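You operate a simulated robot arm through the tools that you are given. There is no shell and no other tool. Be economical: measure what you need, move in short steps, check, and stop when the job is done.

You run a simulated robot arm. Do the job below in one go: nothing can be reset, and whatever is moved stays where it is left.

Task
Move the blue coupling from port 1 to port 2 and bring it back up to 4 bar.
Fine: shut port 1 and vent it before you free the latch; latch port 2 before you open it.

Only the result counts: the job must be done as asked and must still hold three seconds after the hand-in. Knocking over, shifting, dropping, spilling or breaking anything else fails it.

Robot
A 7-joint arm with a two-finger parallel gripper, fixed in place. Base frame: the origin is at the foot of the arm, x ahead of it, y to its left, z up; the work surface is at about z = 0.86. Units: m, rad, N and s.
With the tool pointing down near the work surface it reaches from about 0.24 to 0.68 m from the base axis. Its first joint turns from -1.152 to 1.152 rad. Payload 2.4 kg.
Tool frame: the origin (TCP) lies between the finger pads and is the grasp point; the fingertips stand 0.03 m ahead of it; z points along the fingers, y is the line along which they close. Largest opening 0.094 m; finger width 0.028, thickness 0.01; the body of the gripper, 0.05 by 0.096 m, starts 0.055 m behind the TCP.
Orientation is that of the tool frame in the base frame, as a unit quaternion [x, y, z, w]. With the fingers straight down and closing along the base's y, the tool's x points along the base's -x, its y along +y and its z along -z.

Tools
- The arm moves only by the tool nudge_tool. Its argument "targets" is a list of rows, each a list of 7 numbers: the shift along the tool's x, y, z in m, then the turn, a rotation vector about the tool's x, y, z in rad, then the gripper command, from -1 (fully open) to 1 (shut), values between in proportion. In form: [[x, y, z, rx, ry, rz, jaw], ...]. A call has 1 to 20 rows; each row shifts and turns the commanded pose from where the row before left it, along the tool's axes as they then stand. Each row takes 0.2 s and may step no farther than 0.05 m and 0.15 rad from the row before; otherwise, or with a gripper value out of range, the whole call is refused. A pose out of reach is approached as far as the arm can. The call stops where the force on the tool passes 70 N (or 10 N more than at its start, if that is more) or the arm is blocked; 0.2 s more then pass. The fingers move at their own pace (about 0.153 m/s each) and stop on an object; they squeeze with about 39 N. The grip force told is the motor's: it shows also when the fingers shut on nothing. Time passes only in rows, and 0.2 s behind the last, so rows that do not move let the fingers close. The reply holds the time, the measured pose of the TCP, the force on the tool along the base axes, the opening and the grip force, in the units named above and with some noise, with the torque about the TCP (base axes, N m) and any sound that the robot's microphone picked up.
- Cameras (640 x 400 px; columns grow to the right, rows downward): "scene" is fixed at [0.0472, 0.4856, 1.4414]; the picture's right is [-0.62, -0.78, 0.00], its down [-0.48, 0.38, -0.79] and it looks along [0.62, -0.49, -0.62] (base axes); focal length 240 px, centre (320, 200). "wrist" rides on the gripper at [0.076, 0.014, -0.103] in the tool frame; the picture's right is [-0.18, 0.98, 0.00], its down [-0.75, -0.14, -0.64] and it looks along [-0.63, -0.12, 0.77] (tool axes); focal length 243 px, centre (320, 200). There is no depth. A picture from a camera that has moved, and an enlarged one, comes with that camera's place and axes in the base frame and with its lens.
- grab_frame(camera): a new picture of that camera. It takes no simulated time.
- zoom(camera, box): a new picture of the part [left, top, right, bottom] of that camera's present view, enlarged. It takes no simulated time.
- hand_in(): hands the job in; it is judged then, once.

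Go step by step. Nothing tells you positions but the pictures and the camera data: compare them with the known pose of the tool, close in by small moves and look again before you grip or let go. The budget is 120 turns and 64 pictures, counting those below and the enlarged ones. Unless the task says otherwise, let go and move clear before handing in, and close with one line.

The tools are called after "Emit:" by a JSON object that holds its "method" and its "body". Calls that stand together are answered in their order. nudge_tool: Moves the arm, as the interface text tells. Its arguments: {"type":"object","properties":{"targets":{"type":"array"}},"required":["targets"]} The other tools are called the same way: grab_frame (camera) takes a picture; zoom (camera, box) takes an enlarged picture of a part of a camera's view; hand_in () hands the job in.

At the start:

```text
time: 0.0
position: [0.3913, -0.1102, 1.1952]
ee_rot: [-0.001, 1.0, 0.0, -0.001]
force: [-0.1, -0.3, -0.2]
torque: [-0.01, -0.02, 0.0]
finger_gap: 0.0939
grip_force: 0.1
```

scene: 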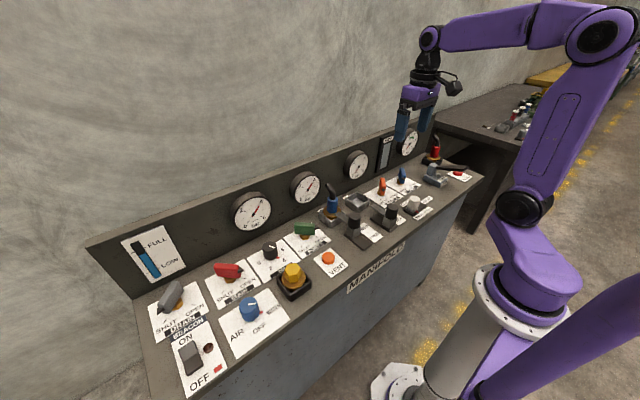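
wrist: 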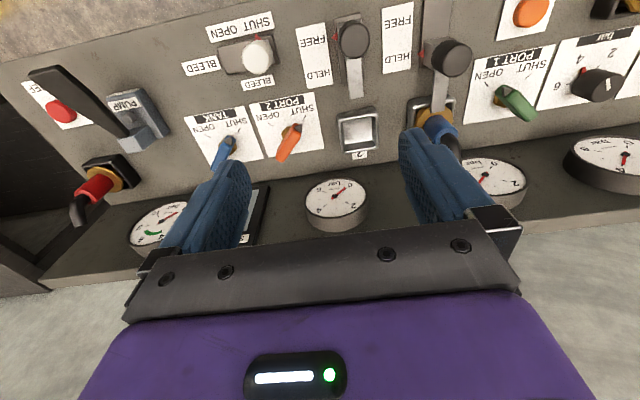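

I see a manifold panel with valves, gauges, couplings and latches. I'll enlarge the pictures to read the labels first.

Emit:
{"method": "zoom", "body": {"camera": "scene", "box": [230, 130, 390, 290]}}

Emit:
{"method": "zoom", "body": {"camera": "scene", "box": [320, 120, 480, 260]}}

Emit:
{"method": "zoom", "body": {"camera": "scene", "box": [110, 180, 350, 400]}}

Emit:
{"method": "zoom", "body": {"camera": "wrist", "box": [280, 0, 640, 225]}}

Emit:
{"method": "zoom", "body": {"camera": "wrist", "box": [0, 0, 400, 250]}}

```text
2.50 times, centred on (310, 210) of scene
camera zoom: at [0.0472, 0.4856, 1.4414], right [-0.62, -0.78, 0.0], down [-0.48, 0.38, -0.79], along [0.62, -0.49, -0.62], focal length 600 px, centre (345, 175)
```

zoom: 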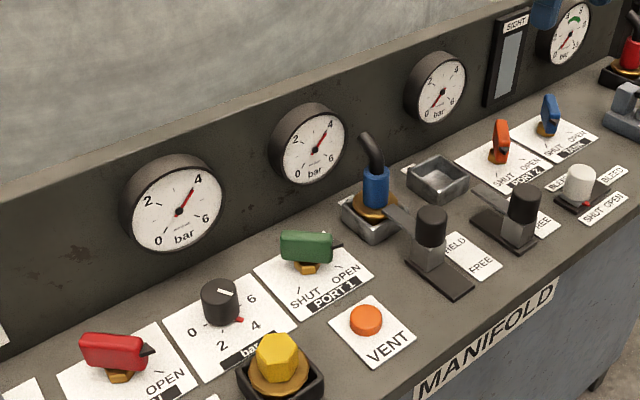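

```text
2.86 times, centred on (400, 190) of scene
camera zoom: at [0.0472, 0.4856, 1.4414], right [-0.62, -0.78, 0.0], down [-0.48, 0.38, -0.79], along [0.62, -0.49, -0.62], focal length 686 px, centre (91, 229)
```

zoom: 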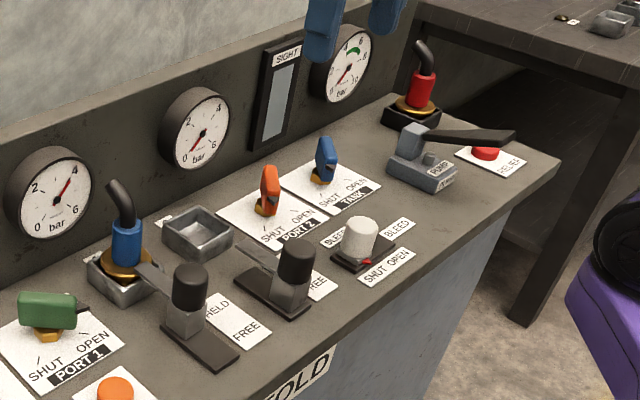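

```text
1.82 times, centred on (230, 290) of scene
camera zoom: at [0.0472, 0.4856, 1.4414], right [-0.62, -0.78, 0.0], down [-0.48, 0.38, -0.79], along [0.62, -0.49, -0.62], focal length 437 px, centre (484, 36)
```

zoom: 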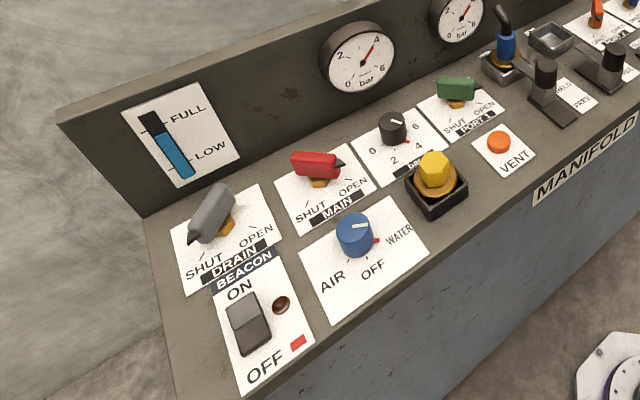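

```text
1.78 times, centred on (460, 112) of wrist
camera zoom: at [0.3147, -0.096, 1.2969], right [0.18, 0.98, 0.0], down [0.75, -0.14, 0.64], along [0.63, -0.12, -0.77], focal length 431 px, centre (71, 356)
```

zoom: 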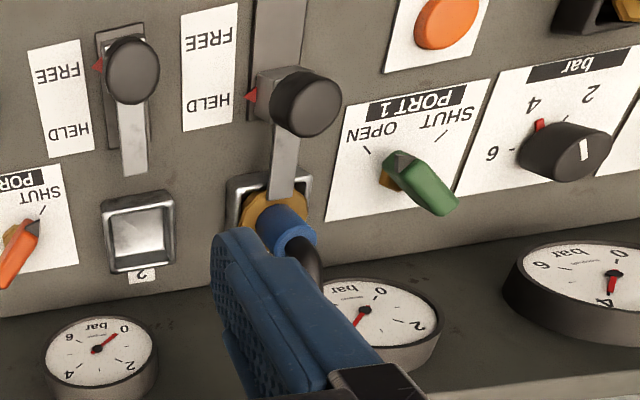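

```text
1.60 times, centred on (200, 125) of wrist
camera zoom: at [0.3147, -0.096, 1.2969], right [0.18, 0.98, 0.0], down [0.75, -0.14, 0.64], along [0.63, -0.12, -0.77], focal length 388 px, centre (512, 320)
```

zoom: 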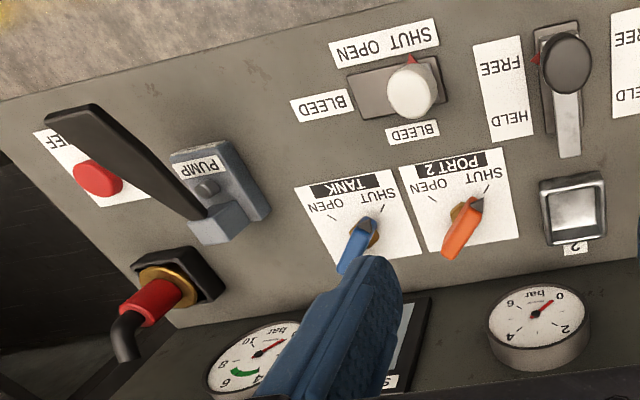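

Green (port 1) seems to point to OPEN at about (0.503, 0.184), the coupling is at about (0.51, 0.06), and the vent button is near (0.387, 0.185). I'll move above the green valve for a closer look.

Emit:
{"method": "nudge_tool", "body": {"targets": [[-0.014, 0.0368, 0.0207, 0, 0, 0, -1], [-0.014, 0.0368, 0.0207, 0, 0, 0, -1], [-0.014, 0.0368, 0.0207, 0, 0, 0, -1], [-0.014, 0.0368, 0.0207, 0, 0, 0, -1], [-0.014, 0.0368, 0.0207, 0, 0, 0, -1], [-0.014, 0.0368, 0.0207, 0, 0, 0, -1], [-0.014, 0.0368, 0.0207, 0, 0, 0, -1], [-0.014, 0.0368, 0.0207, 0, 0, 0, -1], [0, 0, 0, 0, 0, 0, -1]]}}

Emit:
{"method": "grab_frame", "body": {"camera": "wrist"}}

Emit:
{"method": "grab_frame", "body": {"camera": "scene"}}

```text
time: 2.0
position: [0.5035, 0.1847, 1.0288]
ee_rot: [0.001, 1.0, -0.001, 0.001]
force: [-0.2, -0.1, 0.1]
torque: [-0.04, 0.02, 0.0]
finger_gap: 0.0942
grip_force: 0.0
```

```text
56 pictures are left
camera wrist: at [0.4273, 0.2, 1.1319], right [0.18, 0.98, 0.0], down [0.75, -0.14, 0.64], along [0.63, -0.12, -0.77], focal length 243 px, centre (320, 200)
```

wrist: 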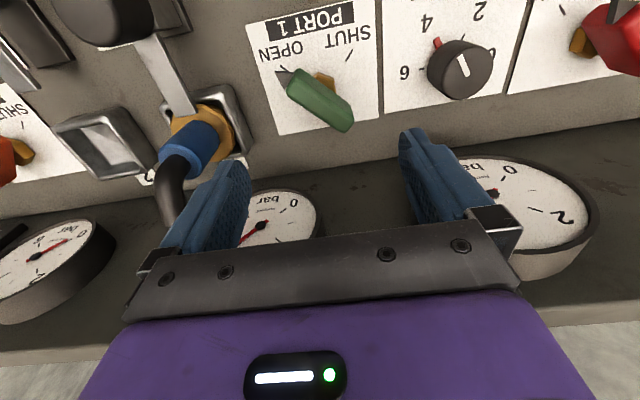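

```text
55 pictures are left
```

scene: 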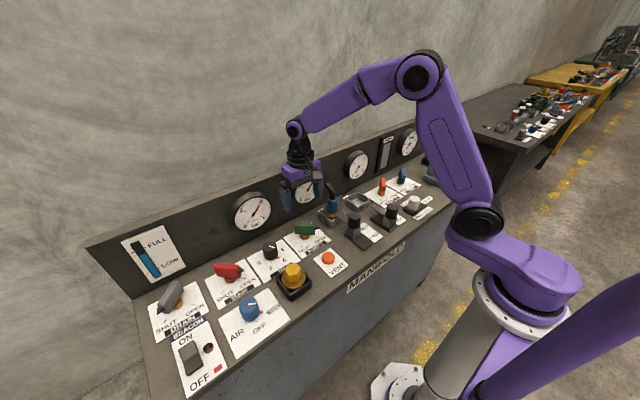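

The green pointer is at OPEN. I'll take an enlarged look for precise geometry.

Emit:
{"method": "zoom", "body": {"camera": "wrist", "box": [240, 0, 400, 140]}}

Emit:
{"method": "zoom", "body": {"camera": "scene", "box": [270, 200, 350, 260]}}

```text
2.86 times, centred on (320, 70) of wrist
camera zoom: at [0.4273, 0.2, 1.1319], right [0.18, 0.98, 0.0], down [0.75, -0.14, 0.64], along [0.63, -0.12, -0.77], focal length 693 px, centre (320, 571)
```

zoom: 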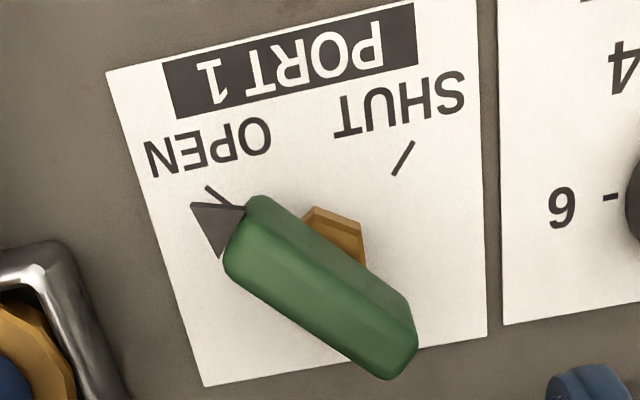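

```text
6.67 times, centred on (310, 230) of scene
camera zoom: at [0.0471, 0.4856, 1.4414], right [-0.62, -0.78, 0.0], down [-0.48, 0.38, -0.79], along [0.62, -0.49, -0.62], focal length 1601 px, centre (387, 0)
```

zoom: 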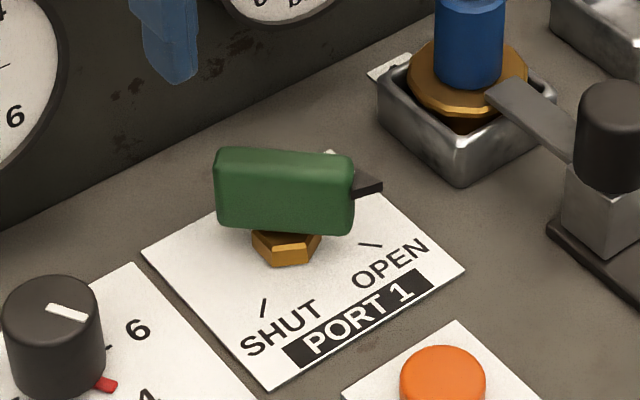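

Green pivot is about (0.505, 0.186) with the blade top near z=0.915 and OPEN at 45°. The gauges stick out to x≈0.553, so I'll grip the blade slightly toward its pointer end with the gripper turned 45°.

Emit:
{"method": "nudge_tool", "body": {"targets": [[0, 0, 0, 0, 0, -0.131, 0], [0, 0, 0, 0, 0, -0.131, 0], [0, 0, 0, 0, 0, -0.131, 0], [0, 0, 0, 0, 0, -0.131, 0], [0, 0, 0, 0, 0, -0.131, 0], [0, 0, 0, 0, 0, -0.131, 0], [0.0065, 0, 0.03, 0, 0, 0, 0], [0.006, 0, 0.03, 0, 0, 0, 0], [0, 0, 0.01, 0, 0, 0, 0]]}}

Emit:
{"method": "grab_frame", "body": {"camera": "wrist"}}

Emit:
{"method": "zoom", "body": {"camera": "scene", "box": [250, 160, 370, 260]}}

```text
time: 4.0
position: [0.494, 0.1757, 0.9579]
ee_rot: [-0.383, 0.924, -0.001, 0.0]
force: [0.7, 0.2, -0.6]
torque: [0.02, -0.03, -0.01]
finger_gap: 0.0469
grip_force: 0.1
```

```text
52 pictures are left
camera wrist: at [0.4302, 0.1311, 1.0609], right [-0.57, 0.82, 0.0], down [0.63, 0.43, 0.64], along [0.53, 0.36, -0.77], focal length 243 px, centre (320, 200)
```

wrist: 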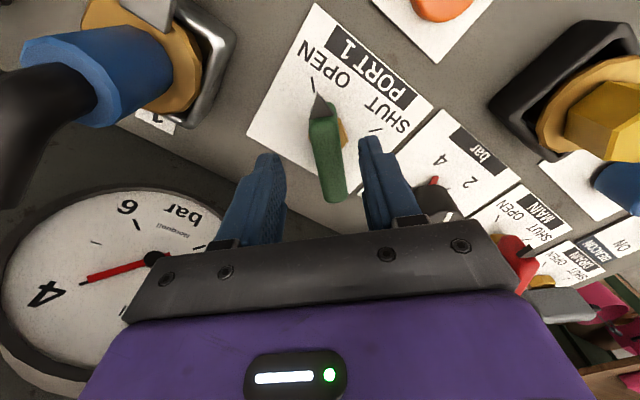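

```text
4.00 times, centred on (310, 210) of scene
camera zoom: at [0.0472, 0.4856, 1.4414], right [-0.62, -0.78, 0.0], down [-0.48, 0.38, -0.79], along [0.62, -0.49, -0.62], focal length 961 px, centre (360, 160)
```

zoom: 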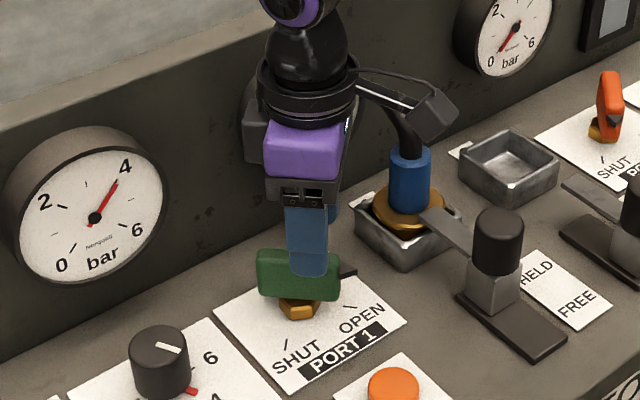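

The blade lies centred between the fingers. I'll lower to z≈0.912 and close.

Emit:
{"method": "nudge_tool", "body": {"targets": [[0, 0.001, 0.023, 0, 0, 0, 0], [0, 0, 0.022, 0, 0, 0, 0], [0, 0, 0, 0, 0, 0, 0], [0, 0, 0, 0, 0, 0, 1], [0, 0, 0, 0, 0, 0, 1]]}}

Emit:
{"method": "zoom", "body": {"camera": "scene", "box": [250, 160, 370, 260]}}

```text
time: 5.2
position: [0.4917, 0.1792, 0.9125]
ee_rot: [-0.385, 0.923, 0.0, -0.003]
force: [-19.2, 14.7, 0.7]
torque: [0.12, -0.14, -0.04]
finger_gap: 0.0233
grip_force: 44.9
```

```text
4.00 times, centred on (310, 210) of scene
camera zoom: at [0.0466, 0.486, 1.4413], right [-0.62, -0.78, 0.0], down [-0.48, 0.38, -0.79], along [0.62, -0.49, -0.62], focal length 961 px, centre (360, 160)
```

zoom: 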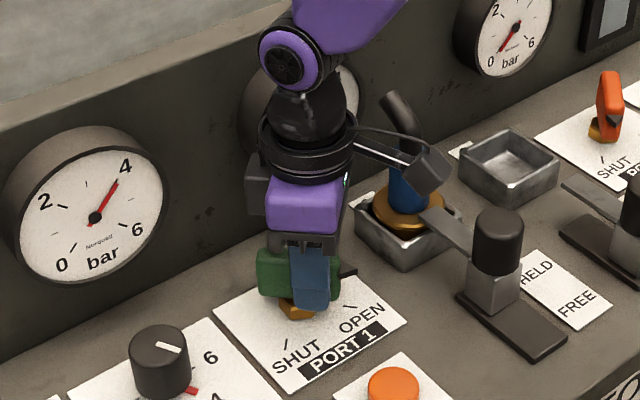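

The blade is gripped, with a slight sideways load I'll relieve. Then I'll turn it clockwise toward SHUT along an arc about the stem, part way first.

Emit:
{"method": "nudge_tool", "body": {"targets": [[0, 0.003, 0, 0, 0, 0, 1], [-0.0001, 0.00176, 0, 0, 0, 0.131, 1], [-0.0001, 0.00176, 0, 0, 0, 0.131, 1], [-0.0001, 0.00176, 0, 0, 0, 0.131, 1]]}}

```text
time: 6.2
position: [0.4877, 0.1822, 0.9137]
ee_rot: [-0.194, 0.981, 0.0, 0.0]
force: [-7.9, 11.0, -4.1]
torque: [-0.59, 1.23, 0.14]
finger_gap: 0.0235
grip_force: 44.9
```

It turns with low force; I continue the arc.

Emit:
{"method": "nudge_tool", "body": {"targets": [[0.0005, 0.0024, 0, 0, 0, 0.131, 1], [0.0005, 0.0024, 0, 0, 0, 0.131, 1], [-0.0001, 0.0018, 0, 0, 0, 0.131, 1], [-0.0001, 0.0018, 0, 0, 0, 0.131, 1], [-0.0001, 0.0018, 0, 0, 0, 0.131, 1]]}}

Emit:
{"method": "zoom", "body": {"camera": "scene", "box": [250, 160, 370, 260]}}

```text
time: 7.4
position: [0.4879, 0.1912, 0.9128]
ee_rot: [0.132, 0.991, 0.001, 0.003]
force: [12.8, -0.1, -23.8]
torque: [-0.26, -0.74, 0.08]
finger_gap: 0.0235
grip_force: 45.3
```

```text
4.00 times, centred on (310, 210) of scene
camera zoom: at [0.0478, 0.4857, 1.4413], right [-0.62, -0.78, 0.0], down [-0.48, 0.38, -0.79], along [0.62, -0.49, -0.62], focal length 961 px, centre (360, 160)
```

zoom: 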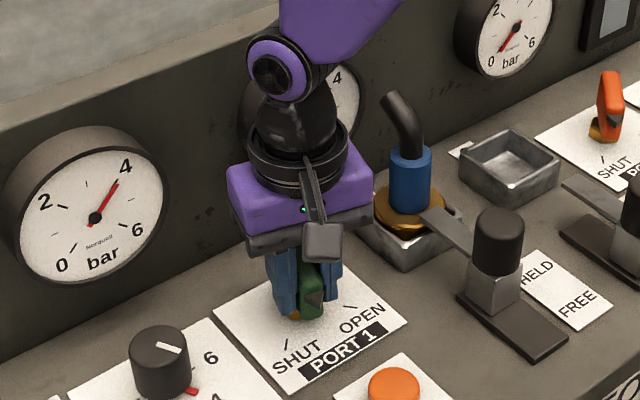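

Handle is past the middle; finishing the remaining ~0.55 rad.

Emit:
{"method": "nudge_tool", "body": {"targets": [[-0.0008, 0.0016, 0, 0, 0, 0.131, 1], [-0.0006, 0.0016, 0, 0, 0, 0.131, 1], [-0.0006, 0.0016, 0, 0, 0, 0.131, 1], [-0.0001, 0.0016, 0, 0, 0, 0.131, 1], [0, 0.0005, 0, 0, 0, 0.04, 1]]}}

Emit:
{"method": "zoom", "body": {"camera": "scene", "box": [250, 160, 370, 260]}}

Emit:
{"method": "grab_frame", "body": {"camera": "wrist"}}

```text
time: 8.6
position: [0.4906, 0.1968, 0.9137]
ee_rot: [0.4, 0.916, -0.001, 0.0]
force: [9.5, -4.3, -13.0]
torque: [-0.15, -0.07, 1.24]
finger_gap: 0.0239
grip_force: 44.9
```

```text
4.00 times, centred on (310, 210) of scene
camera zoom: at [0.0476, 0.4856, 1.4414], right [-0.62, -0.78, 0.0], down [-0.48, 0.38, -0.79], along [0.62, -0.49, -0.62], focal length 961 px, centre (360, 160)
```

zoom: 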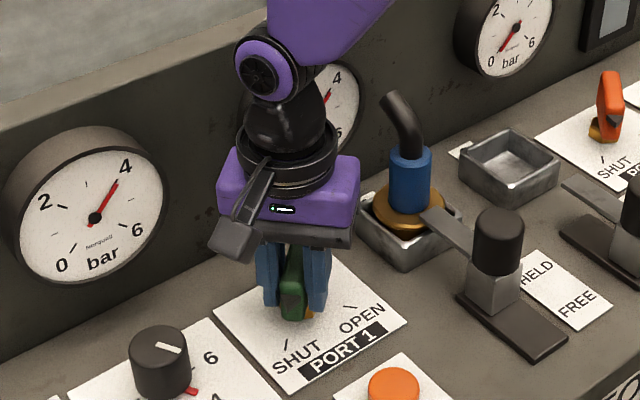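

```text
47 pictures are left
camera wrist: at [0.4498, 0.2629, 1.0161], right [0.85, 0.53, 0.0], down [0.41, -0.65, 0.64], along [0.34, -0.54, -0.77], focal length 243 px, centre (320, 200)
```

wrist: 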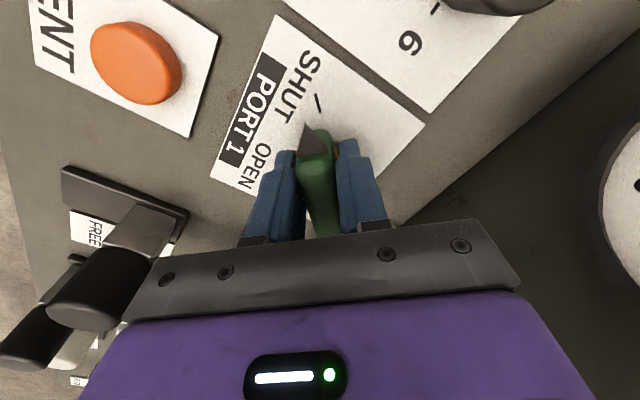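

It has reached the stop (torque rise), with the pointer at SHUT. I'll release, lift, and check.

Emit:
{"method": "nudge_tool", "body": {"targets": [[0, 0, 0, 0, 0, 0, 0], [0, 0, 0, 0, 0, 0, 0], [0, 0, -0.04, 0, 0, 0, 0], [0, 0, -0.04, 0, 0, 0, 0], [0, 0, -0.04, 0, 0, 0, 0], [0, 0, 0, 0, 0, -0.13, 0], [0, 0, 0, 0, 0, -0.13, 0], [0, 0, 0, 0, 0, -0.13, 0], [0, 0, 0, 0, 0, -0.13, 0], [0, 0, 0, 0, 0, -0.13, 0], [0, 0, 0, 0, 0, -0.174, 0]]}}

```text
refused: row 11 steps farther than a row can; nothing moved
```

The last row was too large; I'll resend it split.

Emit:
{"method": "nudge_tool", "body": {"targets": [[0, 0, 0, 0, 0, 0, 0], [0, 0, 0, 0, 0, 0, 0], [0, 0, -0.04, 0, 0, 0, 0], [0, 0, -0.04, 0, 0, 0, 0], [0, 0, -0.04, 0, 0, 0, 0], [0, 0, 0, 0, 0, -0.137, 0], [0, 0, 0, 0, 0, -0.137, 0], [0, 0, 0, 0, 0, -0.137, 0], [0, 0, 0, 0, 0, -0.137, 0], [0, 0, 0, 0, 0, -0.137, 1], [0, 0, 0, 0, 0, -0.138, 1]]}}

Emit:
{"method": "grab_frame", "body": {"camera": "wrist"}}

Emit:
{"method": "zoom", "body": {"camera": "scene", "box": [270, 180, 390, 280]}}

```text
time: 11.0
position: [0.4899, 0.197, 1.0334]
ee_rot: [0.0, 1.0, 0.0, 0.001]
force: [-0.6, -0.2, 0.3]
torque: [0.01, -0.01, 0.0]
finger_gap: 0.0001
grip_force: 33.0
```

```text
46 pictures are left
camera wrist: at [0.4148, 0.2117, 1.1363], right [0.18, 0.98, 0.0], down [0.75, -0.14, 0.64], along [0.63, -0.12, -0.77], focal length 243 px, centre (320, 200)
```

wrist: 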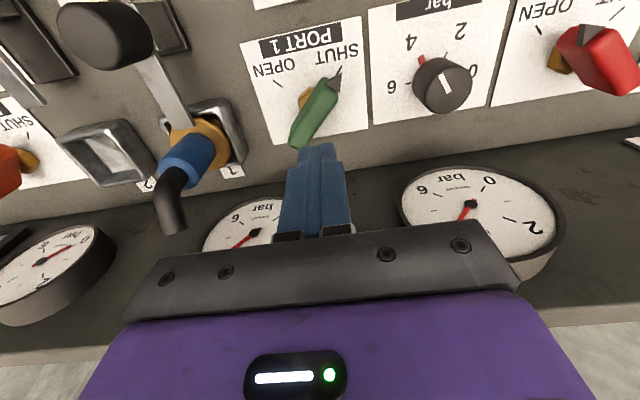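

```text
4.00 times, centred on (330, 230) of scene
camera zoom: at [0.0472, 0.4856, 1.4414], right [-0.62, -0.78, 0.0], down [-0.48, 0.38, -0.79], along [0.62, -0.49, -0.62], focal length 961 px, centre (280, 80)
```

zoom: 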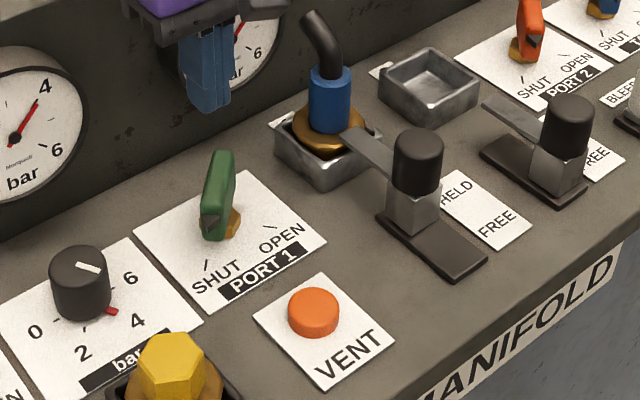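

Port 1 is at SHUT. Next is the vent button at about (0.385, 0.186): I'll move above it with the fingers shut.

Emit:
{"method": "nudge_tool", "body": {"targets": [[0.035, -0.0037, 0, 0, 0, 0, 1], [0.035, -0.0037, 0, 0, 0, 0, 1], [0.035, -0.0036, 0, 0, 0, 0, 1], [0, 0, 0.04, 0, 0, 0, 1], [0, 0, 0.04, 0, 0, 0, 1], [0, 0, 0.02, 0, 0, 0, 1]]}}

Emit:
{"method": "zoom", "body": {"camera": "scene", "box": [250, 170, 390, 290]}}

Emit:
{"method": "grab_frame", "body": {"camera": "wrist"}}

```text
time: 12.4
position: [0.3845, 0.1868, 0.9335]
ee_rot: [0.002, 1.0, 0.0, 0.0]
force: [0.3, -0.1, -0.2]
torque: [0.01, 0.0, 0.02]
finger_gap: 0.0
grip_force: 33.3
```

```text
3.33 times, centred on (320, 230) of scene
camera zoom: at [0.0471, 0.4856, 1.4414], right [-0.62, -0.78, 0.0], down [-0.48, 0.38, -0.79], along [0.62, -0.49, -0.62], focal length 801 px, centre (320, 100)
```

zoom: 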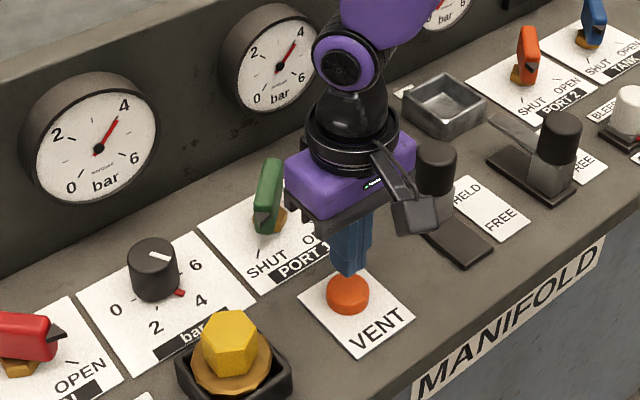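

```text
43 pictures are left
camera wrist: at [0.3096, 0.2012, 1.0362], right [0.19, 0.98, 0.0], down [0.75, -0.14, 0.64], along [0.63, -0.12, -0.77], focal length 243 px, centre (320, 200)
```

wrist: 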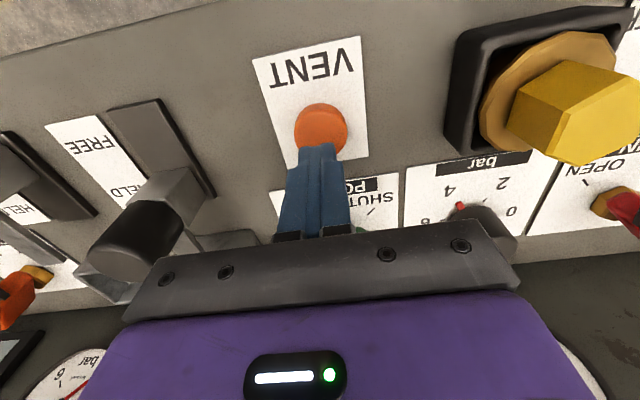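

The fingers are just above the button. I'll press gently in small steps.

Emit:
{"method": "nudge_tool", "body": {"targets": [[0.003, 0, 0.012, 0, 0, 0, 1], [0, 0, 0.01, 0, 0, 0, 1], [0, 0, 0.006, 0, 0, 0, 1], [0, 0, 0.004, 0, 0, 0, 1]]}}

Emit:
{"method": "zoom", "body": {"camera": "scene", "box": [250, 170, 390, 290]}}

```text
time: 13.4
position: [0.3825, 0.1871, 0.9007]
ee_rot: [0.002, 1.0, -0.001, 0.0]
force: [-1.9, -0.6, 3.3]
torque: [-0.02, 0.11, -0.02]
finger_gap: 0.0
grip_force: 33.2
heard: click
```

```text
3.33 times, centred on (320, 230) of scene
camera zoom: at [0.047, 0.4855, 1.4414], right [-0.62, -0.78, 0.0], down [-0.48, 0.38, -0.79], along [0.62, -0.49, -0.62], focal length 801 px, centre (320, 100)
```

zoom: 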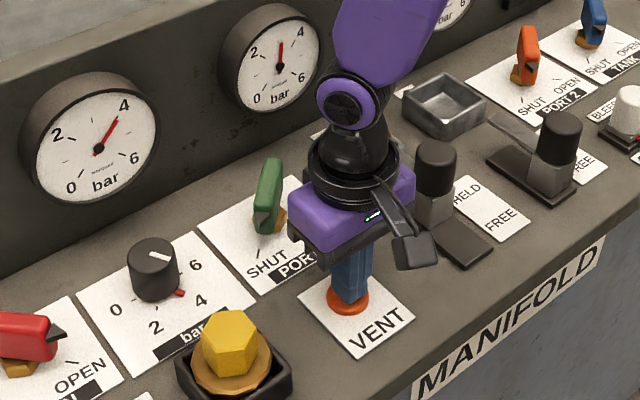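

The click was heard and gauge 1 is falling. I'll keep holding it in.

Emit:
{"method": "nudge_tool", "body": {"targets": [[0, 0, 0.001, 0, 0, 0, 1], [0, 0, 0, 0, 0, 0, 1], [0, 0, 0, 0, 0, 0, 1], [0, 0, 0, 0, 0, 0, 1], [0, 0, 0, 0, 0, 0, 1], [0, 0, 0, 0, 0, 0, 1], [0, 0, 0, 0, 0, 0, 1], [0, 0, 0, 0, 0, 0, 1], [0, 0, 0, 0, 0, 0, 1], [0, 0, 0, 0, 0, 0, 1], [0, 0, 0, 0, 0, 0, 1], [0, 0, 0, 0, 0, 0, 1], [0, 0, 0, 0, 0, 0, 1], [0, 0, 0, 0, 0, 0, 1], [0, 0, 0, 0, 0, 0, 1], [0, 0, 0, 0, 0, 0, 1], [0, 0, 0, 0, 0, 0, 1], [0, 0, 0, 0, 0, 0, 1], [0, 0, 0, 0, 0, 0, 1], [0, 0, 0, 0, 0, 0, 1]]}}

Emit:
{"method": "zoom", "body": {"camera": "scene", "box": [250, 170, 390, 290]}}

```text
time: 17.6
position: [0.3831, 0.1873, 0.8999]
ee_rot: [0.002, 1.0, 0.0, 0.0]
force: [-0.5, 0.2, 10.1]
torque: [0.01, 0.04, -0.01]
finger_gap: 0.0001
grip_force: 32.3
```

```text
3.33 times, centred on (320, 230) of scene
camera zoom: at [0.047, 0.4855, 1.4415], right [-0.62, -0.78, 0.0], down [-0.48, 0.38, -0.79], along [0.62, -0.49, -0.62], focal length 801 px, centre (320, 100)
```

zoom: 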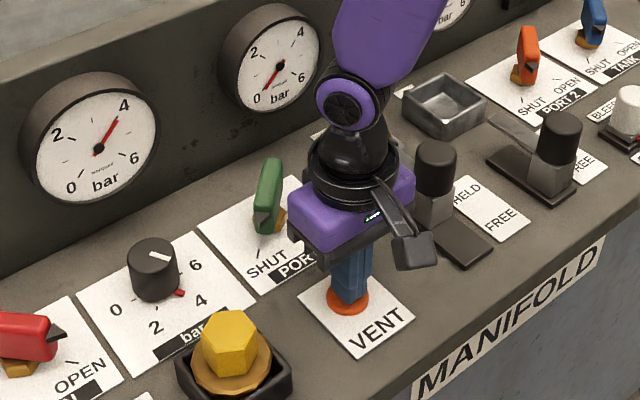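

Gauge 1 reads 0 and is vented. I'll lift off and move toward the port 1 latch near (0.416, 0.058) to look.

Emit:
{"method": "nudge_tool", "body": {"targets": [[0, 0, -0.04, 0, 0, 0, 1], [0, 0, -0.04, 0, 0, 0, 1], [0, 0, -0.04, 0, 0, 0, 1], [-0.011, -0.043, 0, 0, 0, 0, 0], [-0.011, -0.043, 0, 0, 0, 0, 0], [-0.011, -0.043, 0, 0, 0, 0, 0], [0, 0, 0, 0, 0, 0, 0]]}}

Emit:
{"method": "grab_frame", "body": {"camera": "wrist"}}

Emit:
{"method": "zoom", "body": {"camera": "scene", "box": [280, 160, 420, 260]}}

```text
time: 19.2
position: [0.4151, 0.0567, 1.0206]
ee_rot: [0.002, 1.0, 0.0, 0.0]
force: [-0.1, 0.7, -0.5]
torque: [0.04, 0.02, 0.03]
finger_gap: 0.0471
grip_force: 0.1
```

```text
40 pictures are left
camera wrist: at [0.3386, 0.071, 1.1238], right [0.19, 0.98, 0.0], down [0.75, -0.14, 0.64], along [0.63, -0.12, -0.77], focal length 243 px, centre (320, 200)
```

wrist: 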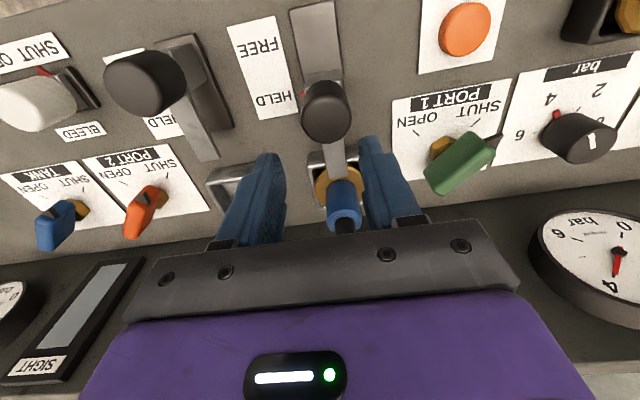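

```text
4.00 times, centred on (350, 210) of scene
camera zoom: at [0.0472, 0.4855, 1.4414], right [-0.62, -0.78, 0.0], down [-0.48, 0.38, -0.79], along [0.62, -0.49, -0.62], focal length 961 px, centre (200, 160)
```

zoom: 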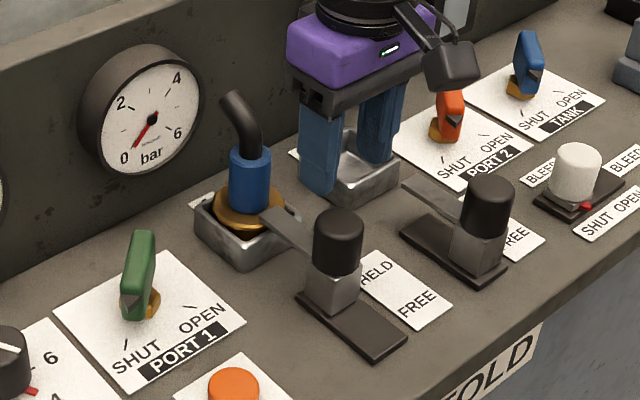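

Latch 1 knob is at about (0.413, 0.061), top z≈0.947, at HELD. I'll open wider, lower around the knob and close.

Emit:
{"method": "nudge_tool", "body": {"targets": [[0.002, 0.004, 0, 0, 0, 0, -0.6], [0, 0, 0, 0, 0, 0, -0.6], [0, 0, 0.03, 0, 0, 0, -0.6], [0, 0, 0.03, 0, 0, 0, -0.6], [0, 0, 0.025, 0, 0, 0, -0.6], [0, 0, 0, 0, 0, 0, -0.6]]}}

Emit:
{"method": "zoom", "body": {"camera": "scene", "box": [280, 160, 420, 260]}}

Emit:
{"method": "grab_frame", "body": {"camera": "wrist"}}

```text
time: 20.6
position: [0.4119, 0.0627, 0.9358]
ee_rot: [0.002, 1.0, -0.001, 0.0]
force: [-0.4, 0.2, -0.4]
torque: [0.0, -0.01, -0.02]
finger_gap: 0.0752
grip_force: 0.1
```

```text
4.00 times, centred on (350, 210) of scene
camera zoom: at [0.0472, 0.4856, 1.4414], right [-0.62, -0.78, 0.0], down [-0.48, 0.38, -0.79], along [0.62, -0.49, -0.62], focal length 961 px, centre (200, 160)
```

zoom: 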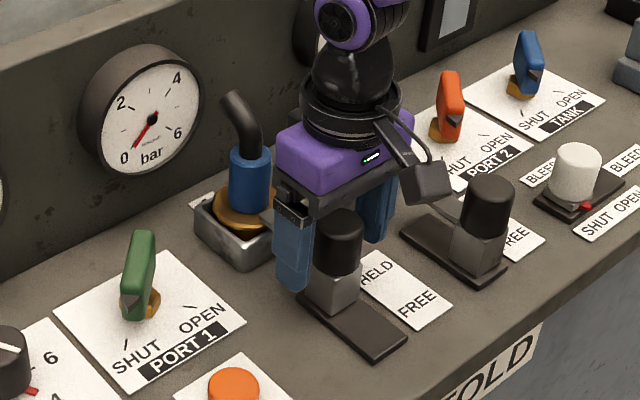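

```text
37 pictures are left
camera wrist: at [0.3371, 0.0766, 1.0391], right [0.19, 0.98, 0.0], down [0.75, -0.14, 0.64], along [0.63, -0.12, -0.77], focal length 243 px, centre (320, 200)
```

wrist: 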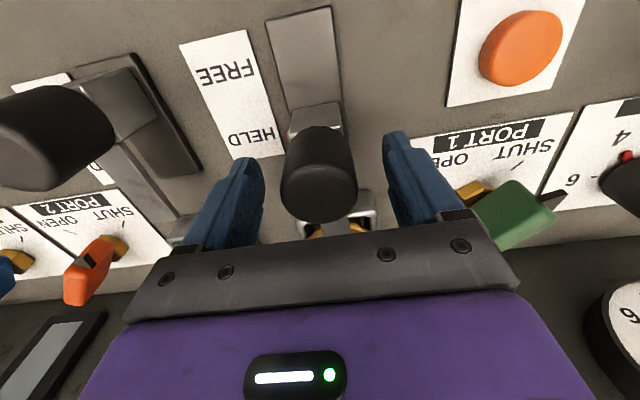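

The knob sits centred in y, slightly nearer the robot than the fingers. I'll shift 8 mm and close.

Emit:
{"method": "nudge_tool", "body": {"targets": [[0.008, 0, 0, 0, 0, 0, -0.6], [0, 0, 0, 0, 0, 0, 1], [0, 0, 0, 0, 0, 0, 1], [0, 0, 0, 0, 0, 0, 1]]}}

```text
time: 21.6
position: [0.404, 0.063, 0.936]
ee_rot: [0.001, 1.0, -0.001, 0.0]
force: [-0.5, 10.0, -6.8]
torque: [0.04, -0.45, 0.18]
finger_gap: 0.0381
grip_force: 44.9
```

Knob is gripped (0.038 m). I'll pull it toward the robot to FREE in small steps.

Emit:
{"method": "nudge_tool", "body": {"targets": [[0.008, 0, 0, 0, 0, 0, 1], [0.008, 0, 0, 0, 0, 0, 1], [0.008, 0, 0, 0, 0, 0, 1], [0.008, 0, 0, 0, 0, 0, 1]]}}

Emit:
{"method": "zoom", "body": {"camera": "scene", "box": [280, 160, 420, 260]}}

```text
time: 22.6
position: [0.3745, 0.0626, 0.9365]
ee_rot: [0.001, 1.0, 0.0, 0.002]
force: [0.4, 19.2, 15.8]
torque: [-0.07, 0.49, 0.24]
finger_gap: 0.0383
grip_force: 45.0
```

```text
4.00 times, centred on (350, 210) of scene
camera zoom: at [0.047, 0.486, 1.4413], right [-0.62, -0.78, 0.0], down [-0.48, 0.38, -0.79], along [0.62, -0.49, -0.62], focal length 961 px, centre (200, 160)
```

zoom: 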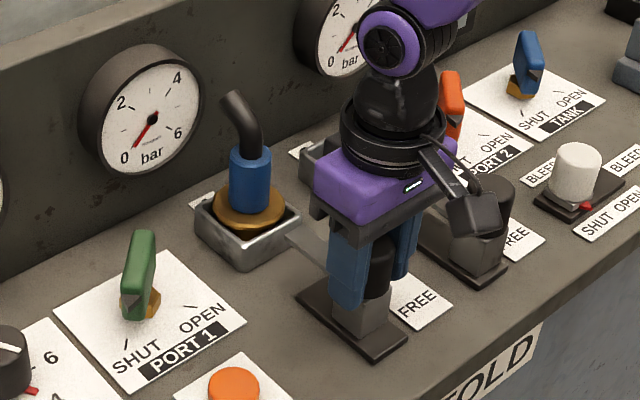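

It slides; the tongue is off the coupling. A bit further to the end stop.

Emit:
{"method": "nudge_tool", "body": {"targets": [[0.004, 0.001, 0, 0, 0, 0, 1], [0.004, 0, 0, 0, 0, 0, 1], [0.003, 0, 0, 0, 0, 0, 1]]}}

Emit:
{"method": "zoom", "body": {"camera": "scene", "box": [280, 160, 420, 260]}}

```text
time: 23.4
position: [0.3619, 0.0625, 0.9345]
ee_rot: [0.001, 1.0, 0.0, 0.0]
force: [-0.6, 13.4, 19.6]
torque: [0.39, -0.36, 0.28]
finger_gap: 0.0379
grip_force: 44.9
```

```text
4.00 times, centred on (350, 210) of scene
camera zoom: at [0.0469, 0.4859, 1.4413], right [-0.62, -0.78, 0.0], down [-0.48, 0.38, -0.79], along [0.62, -0.49, -0.62], focal length 961 px, centre (200, 160)
```

zoom: 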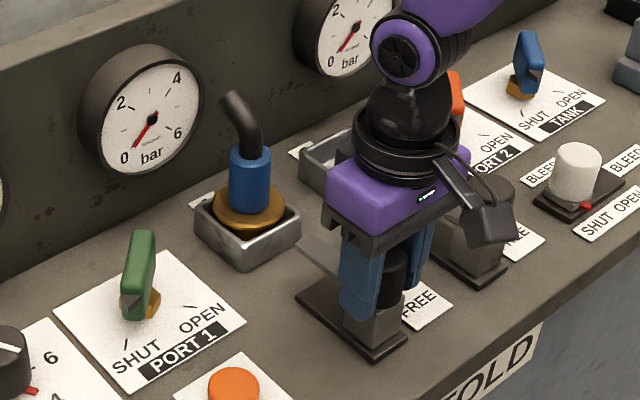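

Near the end of the track but no stop yet; a few more mm.

Emit:
{"method": "nudge_tool", "body": {"targets": [[0.003, 0.001, 0, 0, 0, 0, 1], [0.003, 0, 0, 0, 0, 0, 1]]}}

```text
time: 24.0
position: [0.3604, 0.0623, 0.9336]
ee_rot: [0.004, 1.0, 0.001, 0.005]
force: [31.7, -7.5, -17.0]
torque: [-0.82, 0.73, -0.04]
finger_gap: 0.0381
grip_force: 45.5
```

End stop reached; latch 1 is FREE. I'll release, lift, and view the coupling from above.

Emit:
{"method": "nudge_tool", "body": {"targets": [[-0.004, 0, 0, 0, 0, 0, -0.6], [0, 0, 0, 0, 0, 0, -0.6], [0, 0, -0.045, 0, 0, 0, -0.6], [0, 0, -0.045, 0, 0, 0, -0.6], [0, 0, -0.045, 0, 0, 0, -0.6], [0, 0, -0.02, 0, 0, 0, -0.6], [-0.045, 0, 0, 0, 0, 0, -0.6], [0, 0, 0, 0, 0, 0, -0.6]]}}

Emit:
{"method": "grab_frame", "body": {"camera": "wrist"}}

Emit:
{"method": "zoom", "body": {"camera": "scene", "box": [300, 160, 420, 260]}}

```text
time: 25.8
position: [0.4064, 0.0645, 1.0908]
ee_rot: [0.001, 1.0, 0.0, 0.0]
force: [-0.2, 0.2, -0.6]
torque: [0.02, 0.0, -0.01]
finger_gap: 0.0751
grip_force: 0.1
```

```text
34 pictures are left
camera wrist: at [0.33, 0.0781, 1.194], right [0.19, 0.98, 0.0], down [0.75, -0.14, 0.64], along [0.63, -0.12, -0.77], focal length 243 px, centre (320, 200)
```

wrist: 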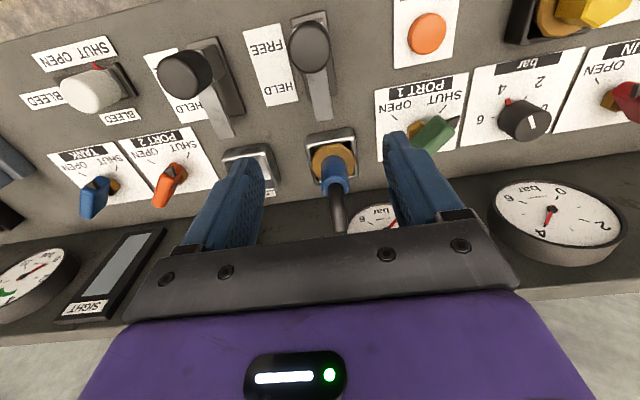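

```text
4.00 times, centred on (360, 210) of scene
camera zoom: at [0.0472, 0.4856, 1.4414], right [-0.62, -0.78, 0.0], down [-0.48, 0.38, -0.79], along [0.62, -0.49, -0.62], focal length 961 px, centre (160, 160)
```

zoom: 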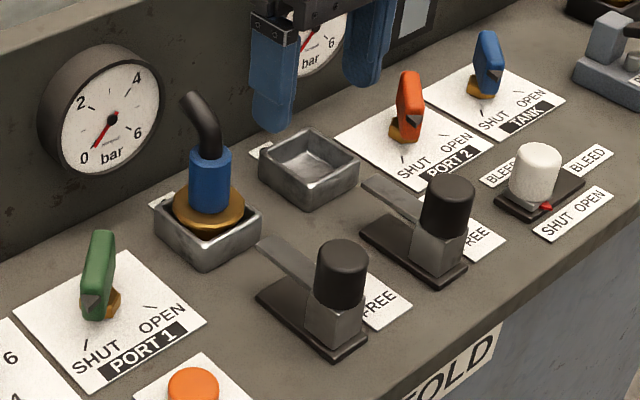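

The coupling (blue) axis is about (0.513, 0.063), z 0.90–0.95, and the hose bends toward +x. I'll tilt the tool 0.45 rad so the gripper body stays clear of the hose, and approach part way.

Emit:
{"method": "nudge_tool", "body": {"targets": [[0, 0, 0, 0, -0.15, 0, -0.6], [0, 0, 0, 0, -0.15, 0, -0.6], [0, 0, 0, 0, -0.15, 0, -0.6], [-0.026, -0.001, 0, 0, 0, 0, -0.6], [0, 0, 0.045, 0, 0, 0, -0.6], [0, 0, 0.045, 0, 0, 0, -0.6], [0, 0, 0.025, 0, 0, 0, -0.6], [0, 0, 0, 0, 0, 0, -0.6]]}}

Emit:
{"method": "grab_frame", "body": {"camera": "wrist"}}

Emit:
{"method": "zoom", "body": {"camera": "scene", "box": [290, 140, 410, 240]}}

```text
time: 27.6
position: [0.4783, 0.063, 0.9985]
ee_rot: [0.002, 0.975, -0.001, 0.223]
force: [0.0, -0.2, -0.5]
torque: [-0.02, 0.0, -0.03]
finger_gap: 0.0752
grip_force: 0.1
```

```text
32 pictures are left
camera wrist: at [0.366, 0.0773, 1.0573], right [0.17, 0.98, 0.08], down [0.4, -0.14, 0.91], along [0.9, -0.12, -0.42], focal length 243 px, centre (320, 200)
```

wrist: 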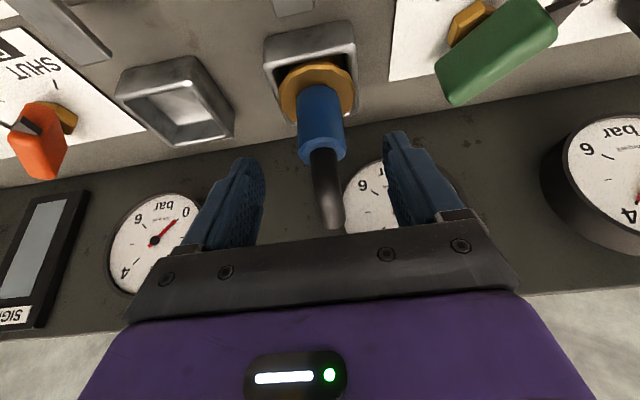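

```text
4.00 times, centred on (350, 190) of scene
camera zoom: at [0.0472, 0.4856, 1.4414], right [-0.62, -0.78, 0.0], down [-0.48, 0.38, -0.79], along [0.62, -0.49, -0.62], focal length 961 px, centre (200, 240)
```

zoom: 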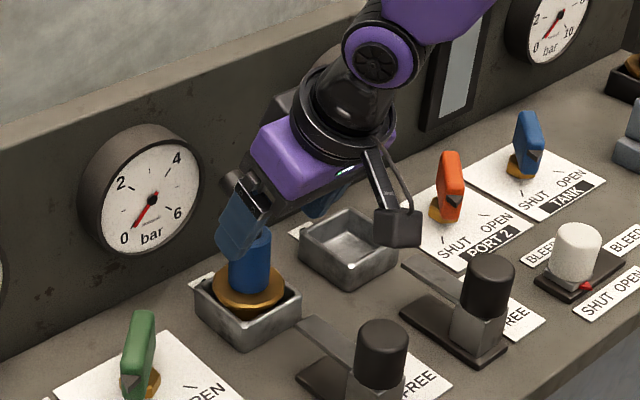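

The coupling axis is confirmed near (0.511, 0.0645), between the fingers. I'll advance along the tool axis to the grasp height and check before closing.

Emit:
{"method": "nudge_tool", "body": {"targets": [[-0.001, 0.001, 0.025, 0, 0, 0, -0.6], [-0.001, 0.001, 0.025, 0, 0, 0, -0.6], [0, 0, 0.02, 0, 0, 0, -0.6], [0, 0, 0, 0, 0, 0, -0.6]]}}

Emit:
{"method": "grab_frame", "body": {"camera": "wrist"}}

Emit:
{"method": "zoom", "body": {"camera": "scene", "box": [290, 140, 410, 240]}}

```text
time: 28.6
position: [0.5108, 0.0651, 0.9357]
ee_rot: [0.002, 0.975, -0.001, 0.223]
force: [0.1, -0.2, -0.5]
torque: [0.04, -0.03, 0.02]
finger_gap: 0.075
grip_force: 0.0
```

```text
30 pictures are left
camera wrist: at [0.3983, 0.0795, 0.9951], right [0.17, 0.98, 0.08], down [0.4, -0.14, 0.91], along [0.9, -0.12, -0.41], focal length 243 px, centre (320, 200)
```

wrist: 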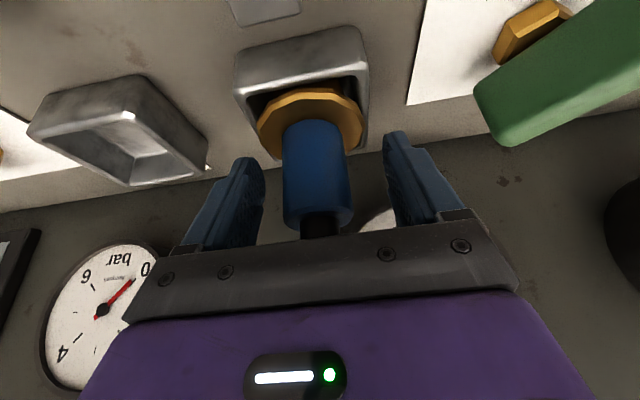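

```text
4.00 times, centred on (350, 190) of scene
camera zoom: at [0.0472, 0.4856, 1.4414], right [-0.62, -0.78, 0.0], down [-0.48, 0.38, -0.79], along [0.62, -0.49, -0.62], focal length 961 px, centre (200, 240)
```

zoom: 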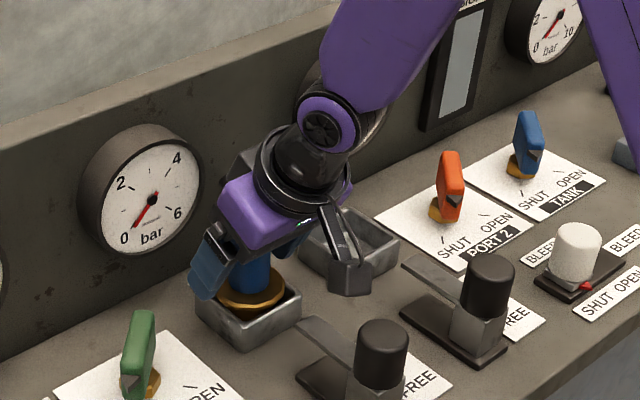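

The coupling is centred between the fingers; now I close.

Emit:
{"method": "nudge_tool", "body": {"targets": [[0, 0, 0, 0, 0, 0, 1], [0, 0, 0, 0, 0, 0, 1], [0, 0, 0, 0, 0, 0, 1]]}}

```text
time: 29.4
position: [0.5116, 0.0661, 0.9353]
ee_rot: [0.003, 0.974, -0.001, 0.224]
force: [1.3, -1.1, 1.3]
torque: [0.04, -0.15, -0.05]
finger_gap: 0.039
grip_force: 39.0
```

Gripped at 0.039 m. I'll lift straight up in small steps.

Emit:
{"method": "nudge_tool", "body": {"targets": [[-0.0043, 0, -0.009, 0, 0, 0, 1], [-0.0043, 0, -0.009, 0, 0, 0, 1], [-0.0043, 0, -0.009, 0, 0, 0, 1], [-0.0087, 0, -0.018, 0, 0, 0, 1], [-0.0087, 0, -0.018, 0, 0, 0, 1], [0, 0, 0, 0, 0, 0, 1]]}}

Emit:
{"method": "zoom", "body": {"camera": "scene", "box": [290, 140, 410, 240]}}

Emit:
{"method": "grab_frame", "body": {"camera": "wrist"}}

```text
time: 30.8
position: [0.5099, 0.064, 1.0058]
ee_rot: [0.002, 0.975, -0.001, 0.223]
force: [-0.7, -0.2, -3.9]
torque: [0.0, 0.03, 0.0]
finger_gap: 0.0387
grip_force: 38.7
```

```text
4.00 times, centred on (350, 190) of scene
camera zoom: at [0.0472, 0.4856, 1.4414], right [-0.62, -0.78, 0.0], down [-0.48, 0.38, -0.79], along [0.62, -0.49, -0.62], focal length 961 px, centre (200, 240)
```

zoom: 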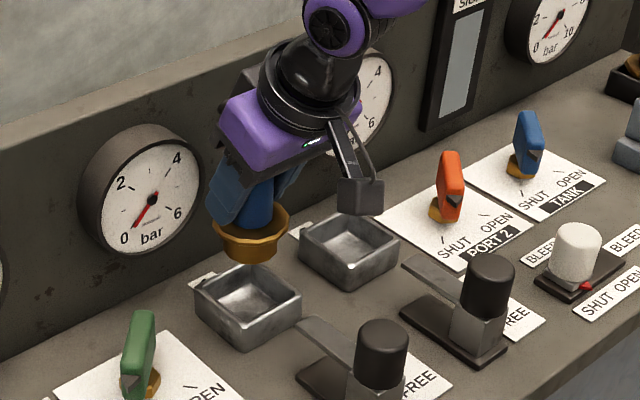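

```text
27 pictures are left
camera wrist: at [0.3979, 0.0794, 1.0653], right [0.17, 0.98, 0.08], down [0.4, -0.14, 0.91], along [0.9, -0.12, -0.42], focal length 243 px, centre (320, 200)
```

wrist: 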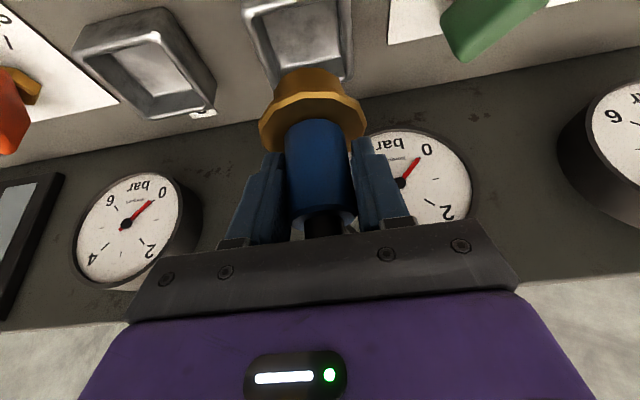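

The coupling is free. The sockets are about 0.12 m apart in y; I'll carry it over port 2 at this height and check alignment.

Emit:
{"method": "nudge_tool", "body": {"targets": [[0, -0.03, 0, 0, 0, 0, 1], [0, -0.03, 0, 0, 0, 0, 1], [0, -0.03, 0, 0, 0, 0, 1], [0, -0.029, 0, 0, 0, 0, 1], [0, 0, 0, 0, 0, 0, 1]]}}

Emit:
{"method": "zoom", "body": {"camera": "scene", "box": [290, 140, 410, 240]}}

Emit:
{"method": "grab_frame", "body": {"camera": "wrist"}}

```text
time: 32.0
position: [0.5107, -0.0529, 1.0046]
ee_rot: [0.001, 0.975, 0.0, 0.223]
force: [0.0, -0.3, -3.9]
torque: [0.0, 0.02, 0.02]
finger_gap: 0.0389
grip_force: 39.4
```

```text
4.00 times, centred on (350, 190) of scene
camera zoom: at [0.0472, 0.4855, 1.4414], right [-0.62, -0.78, 0.0], down [-0.48, 0.38, -0.79], along [0.62, -0.49, -0.62], focal length 961 px, centre (200, 240)
```

zoom: 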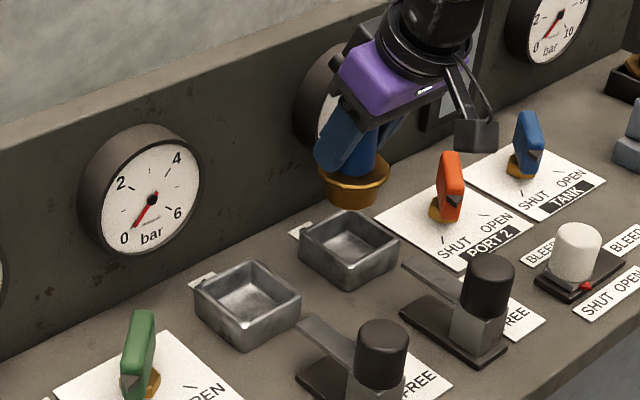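

```text
25 pictures are left
camera wrist: at [0.3982, -0.0399, 1.0654], right [0.17, 0.98, 0.08], down [0.4, -0.14, 0.91], along [0.9, -0.12, -0.42], focal length 243 px, centre (320, 200)
```

wrist: 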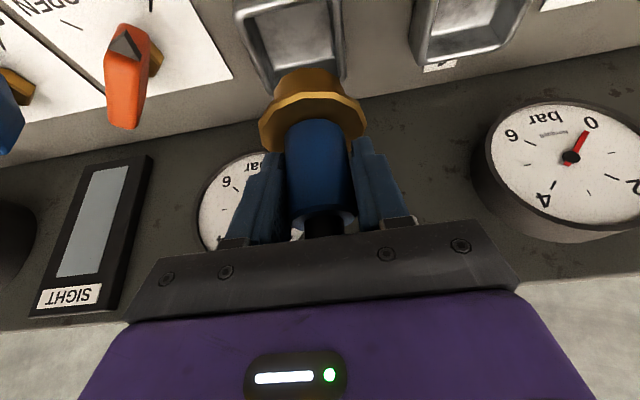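

Readings of the spacing differ by a few mm, so I'll take tight enlargements to align precisely.

Emit:
{"method": "zoom", "body": {"camera": "wrist", "box": [220, 0, 540, 140]}}

Emit:
{"method": "zoom", "body": {"camera": "scene", "box": [335, 160, 395, 220]}}

```text
2.00 times, centred on (380, 70) of wrist
camera zoom: at [0.3982, -0.0399, 1.0654], right [0.17, 0.98, 0.08], down [0.4, -0.14, 0.91], along [0.9, -0.12, -0.42], focal length 485 px, centre (200, 460)
```

zoom: 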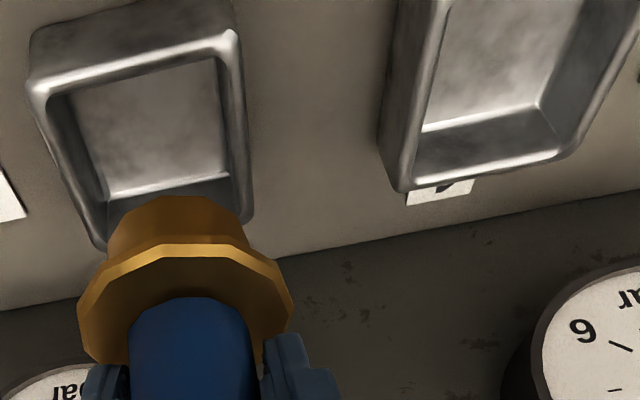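

```text
6.67 times, centred on (365, 190) of scene
camera zoom: at [0.0472, 0.4855, 1.4414], right [-0.62, -0.78, 0.0], down [-0.48, 0.38, -0.79], along [0.62, -0.49, -0.62], focal length 1601 px, centre (20, 267)
```

zoom: 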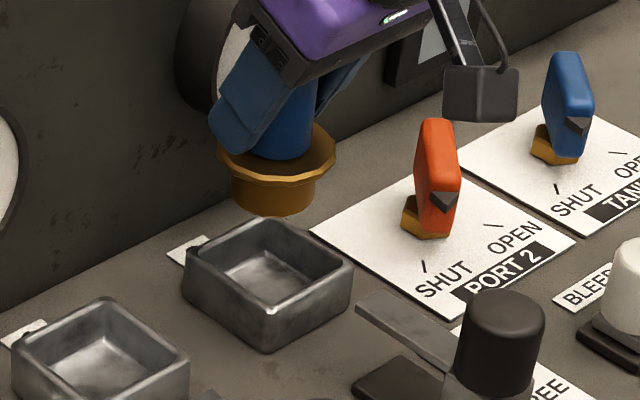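

The wrist view says the coupling must go about 6 mm further toward −y. I'll shift and lower until the plug is just above the rim, then check.

Emit:
{"method": "nudge_tool", "body": {"targets": [[0, -0.006, 0, 0, 0, 0, 1], [0.0076, 0, 0.0157, 0, 0, 0, 1], [0.0065, 0, 0.0135, 0, 0, 0, 1], [0, 0, 0, 0, 0, 0, 1]]}}

Emit:
{"method": "zoom", "body": {"camera": "wrist", "box": [220, 0, 440, 140]}}

Emit:
{"method": "zoom", "body": {"camera": "scene", "box": [330, 160, 390, 220]}}

```text
time: 33.0
position: [0.5102, -0.0606, 0.9734]
ee_rot: [0.002, 0.975, 0.0, 0.223]
force: [-0.5, 0.9, -3.2]
torque: [-0.01, 0.0, -0.02]
finger_gap: 0.0387
grip_force: 38.7
```

```text
2.86 times, centred on (330, 70) of wrist
camera zoom: at [0.3979, -0.0462, 1.0323], right [0.17, 0.98, 0.08], down [0.4, -0.14, 0.91], along [0.9, -0.12, -0.42], focal length 693 px, centre (291, 571)
```

zoom: 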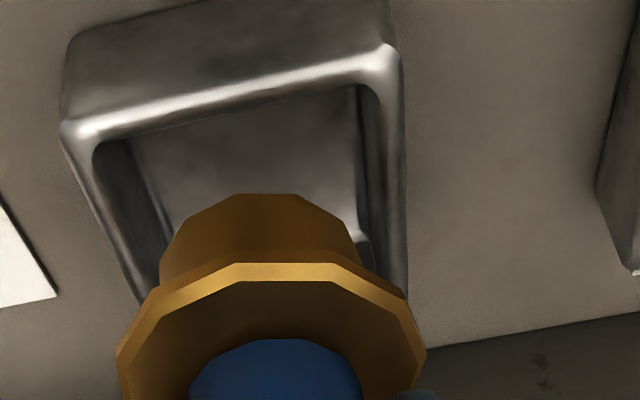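

```text
6.67 times, centred on (360, 190) of scene
camera zoom: at [0.0472, 0.4855, 1.4414], right [-0.62, -0.78, 0.0], down [-0.48, 0.38, -0.79], along [0.62, -0.49, -0.62], focal length 1601 px, centre (53, 267)
```

zoom: 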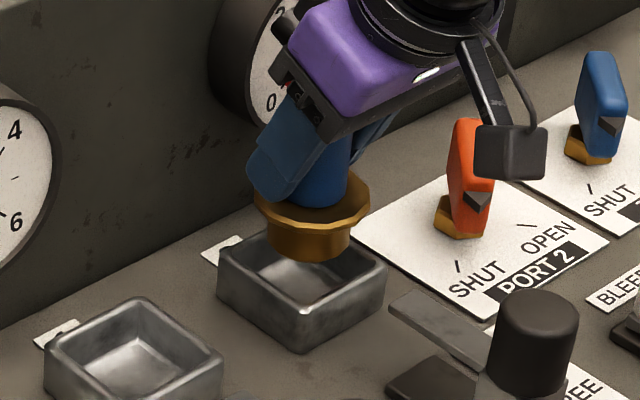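

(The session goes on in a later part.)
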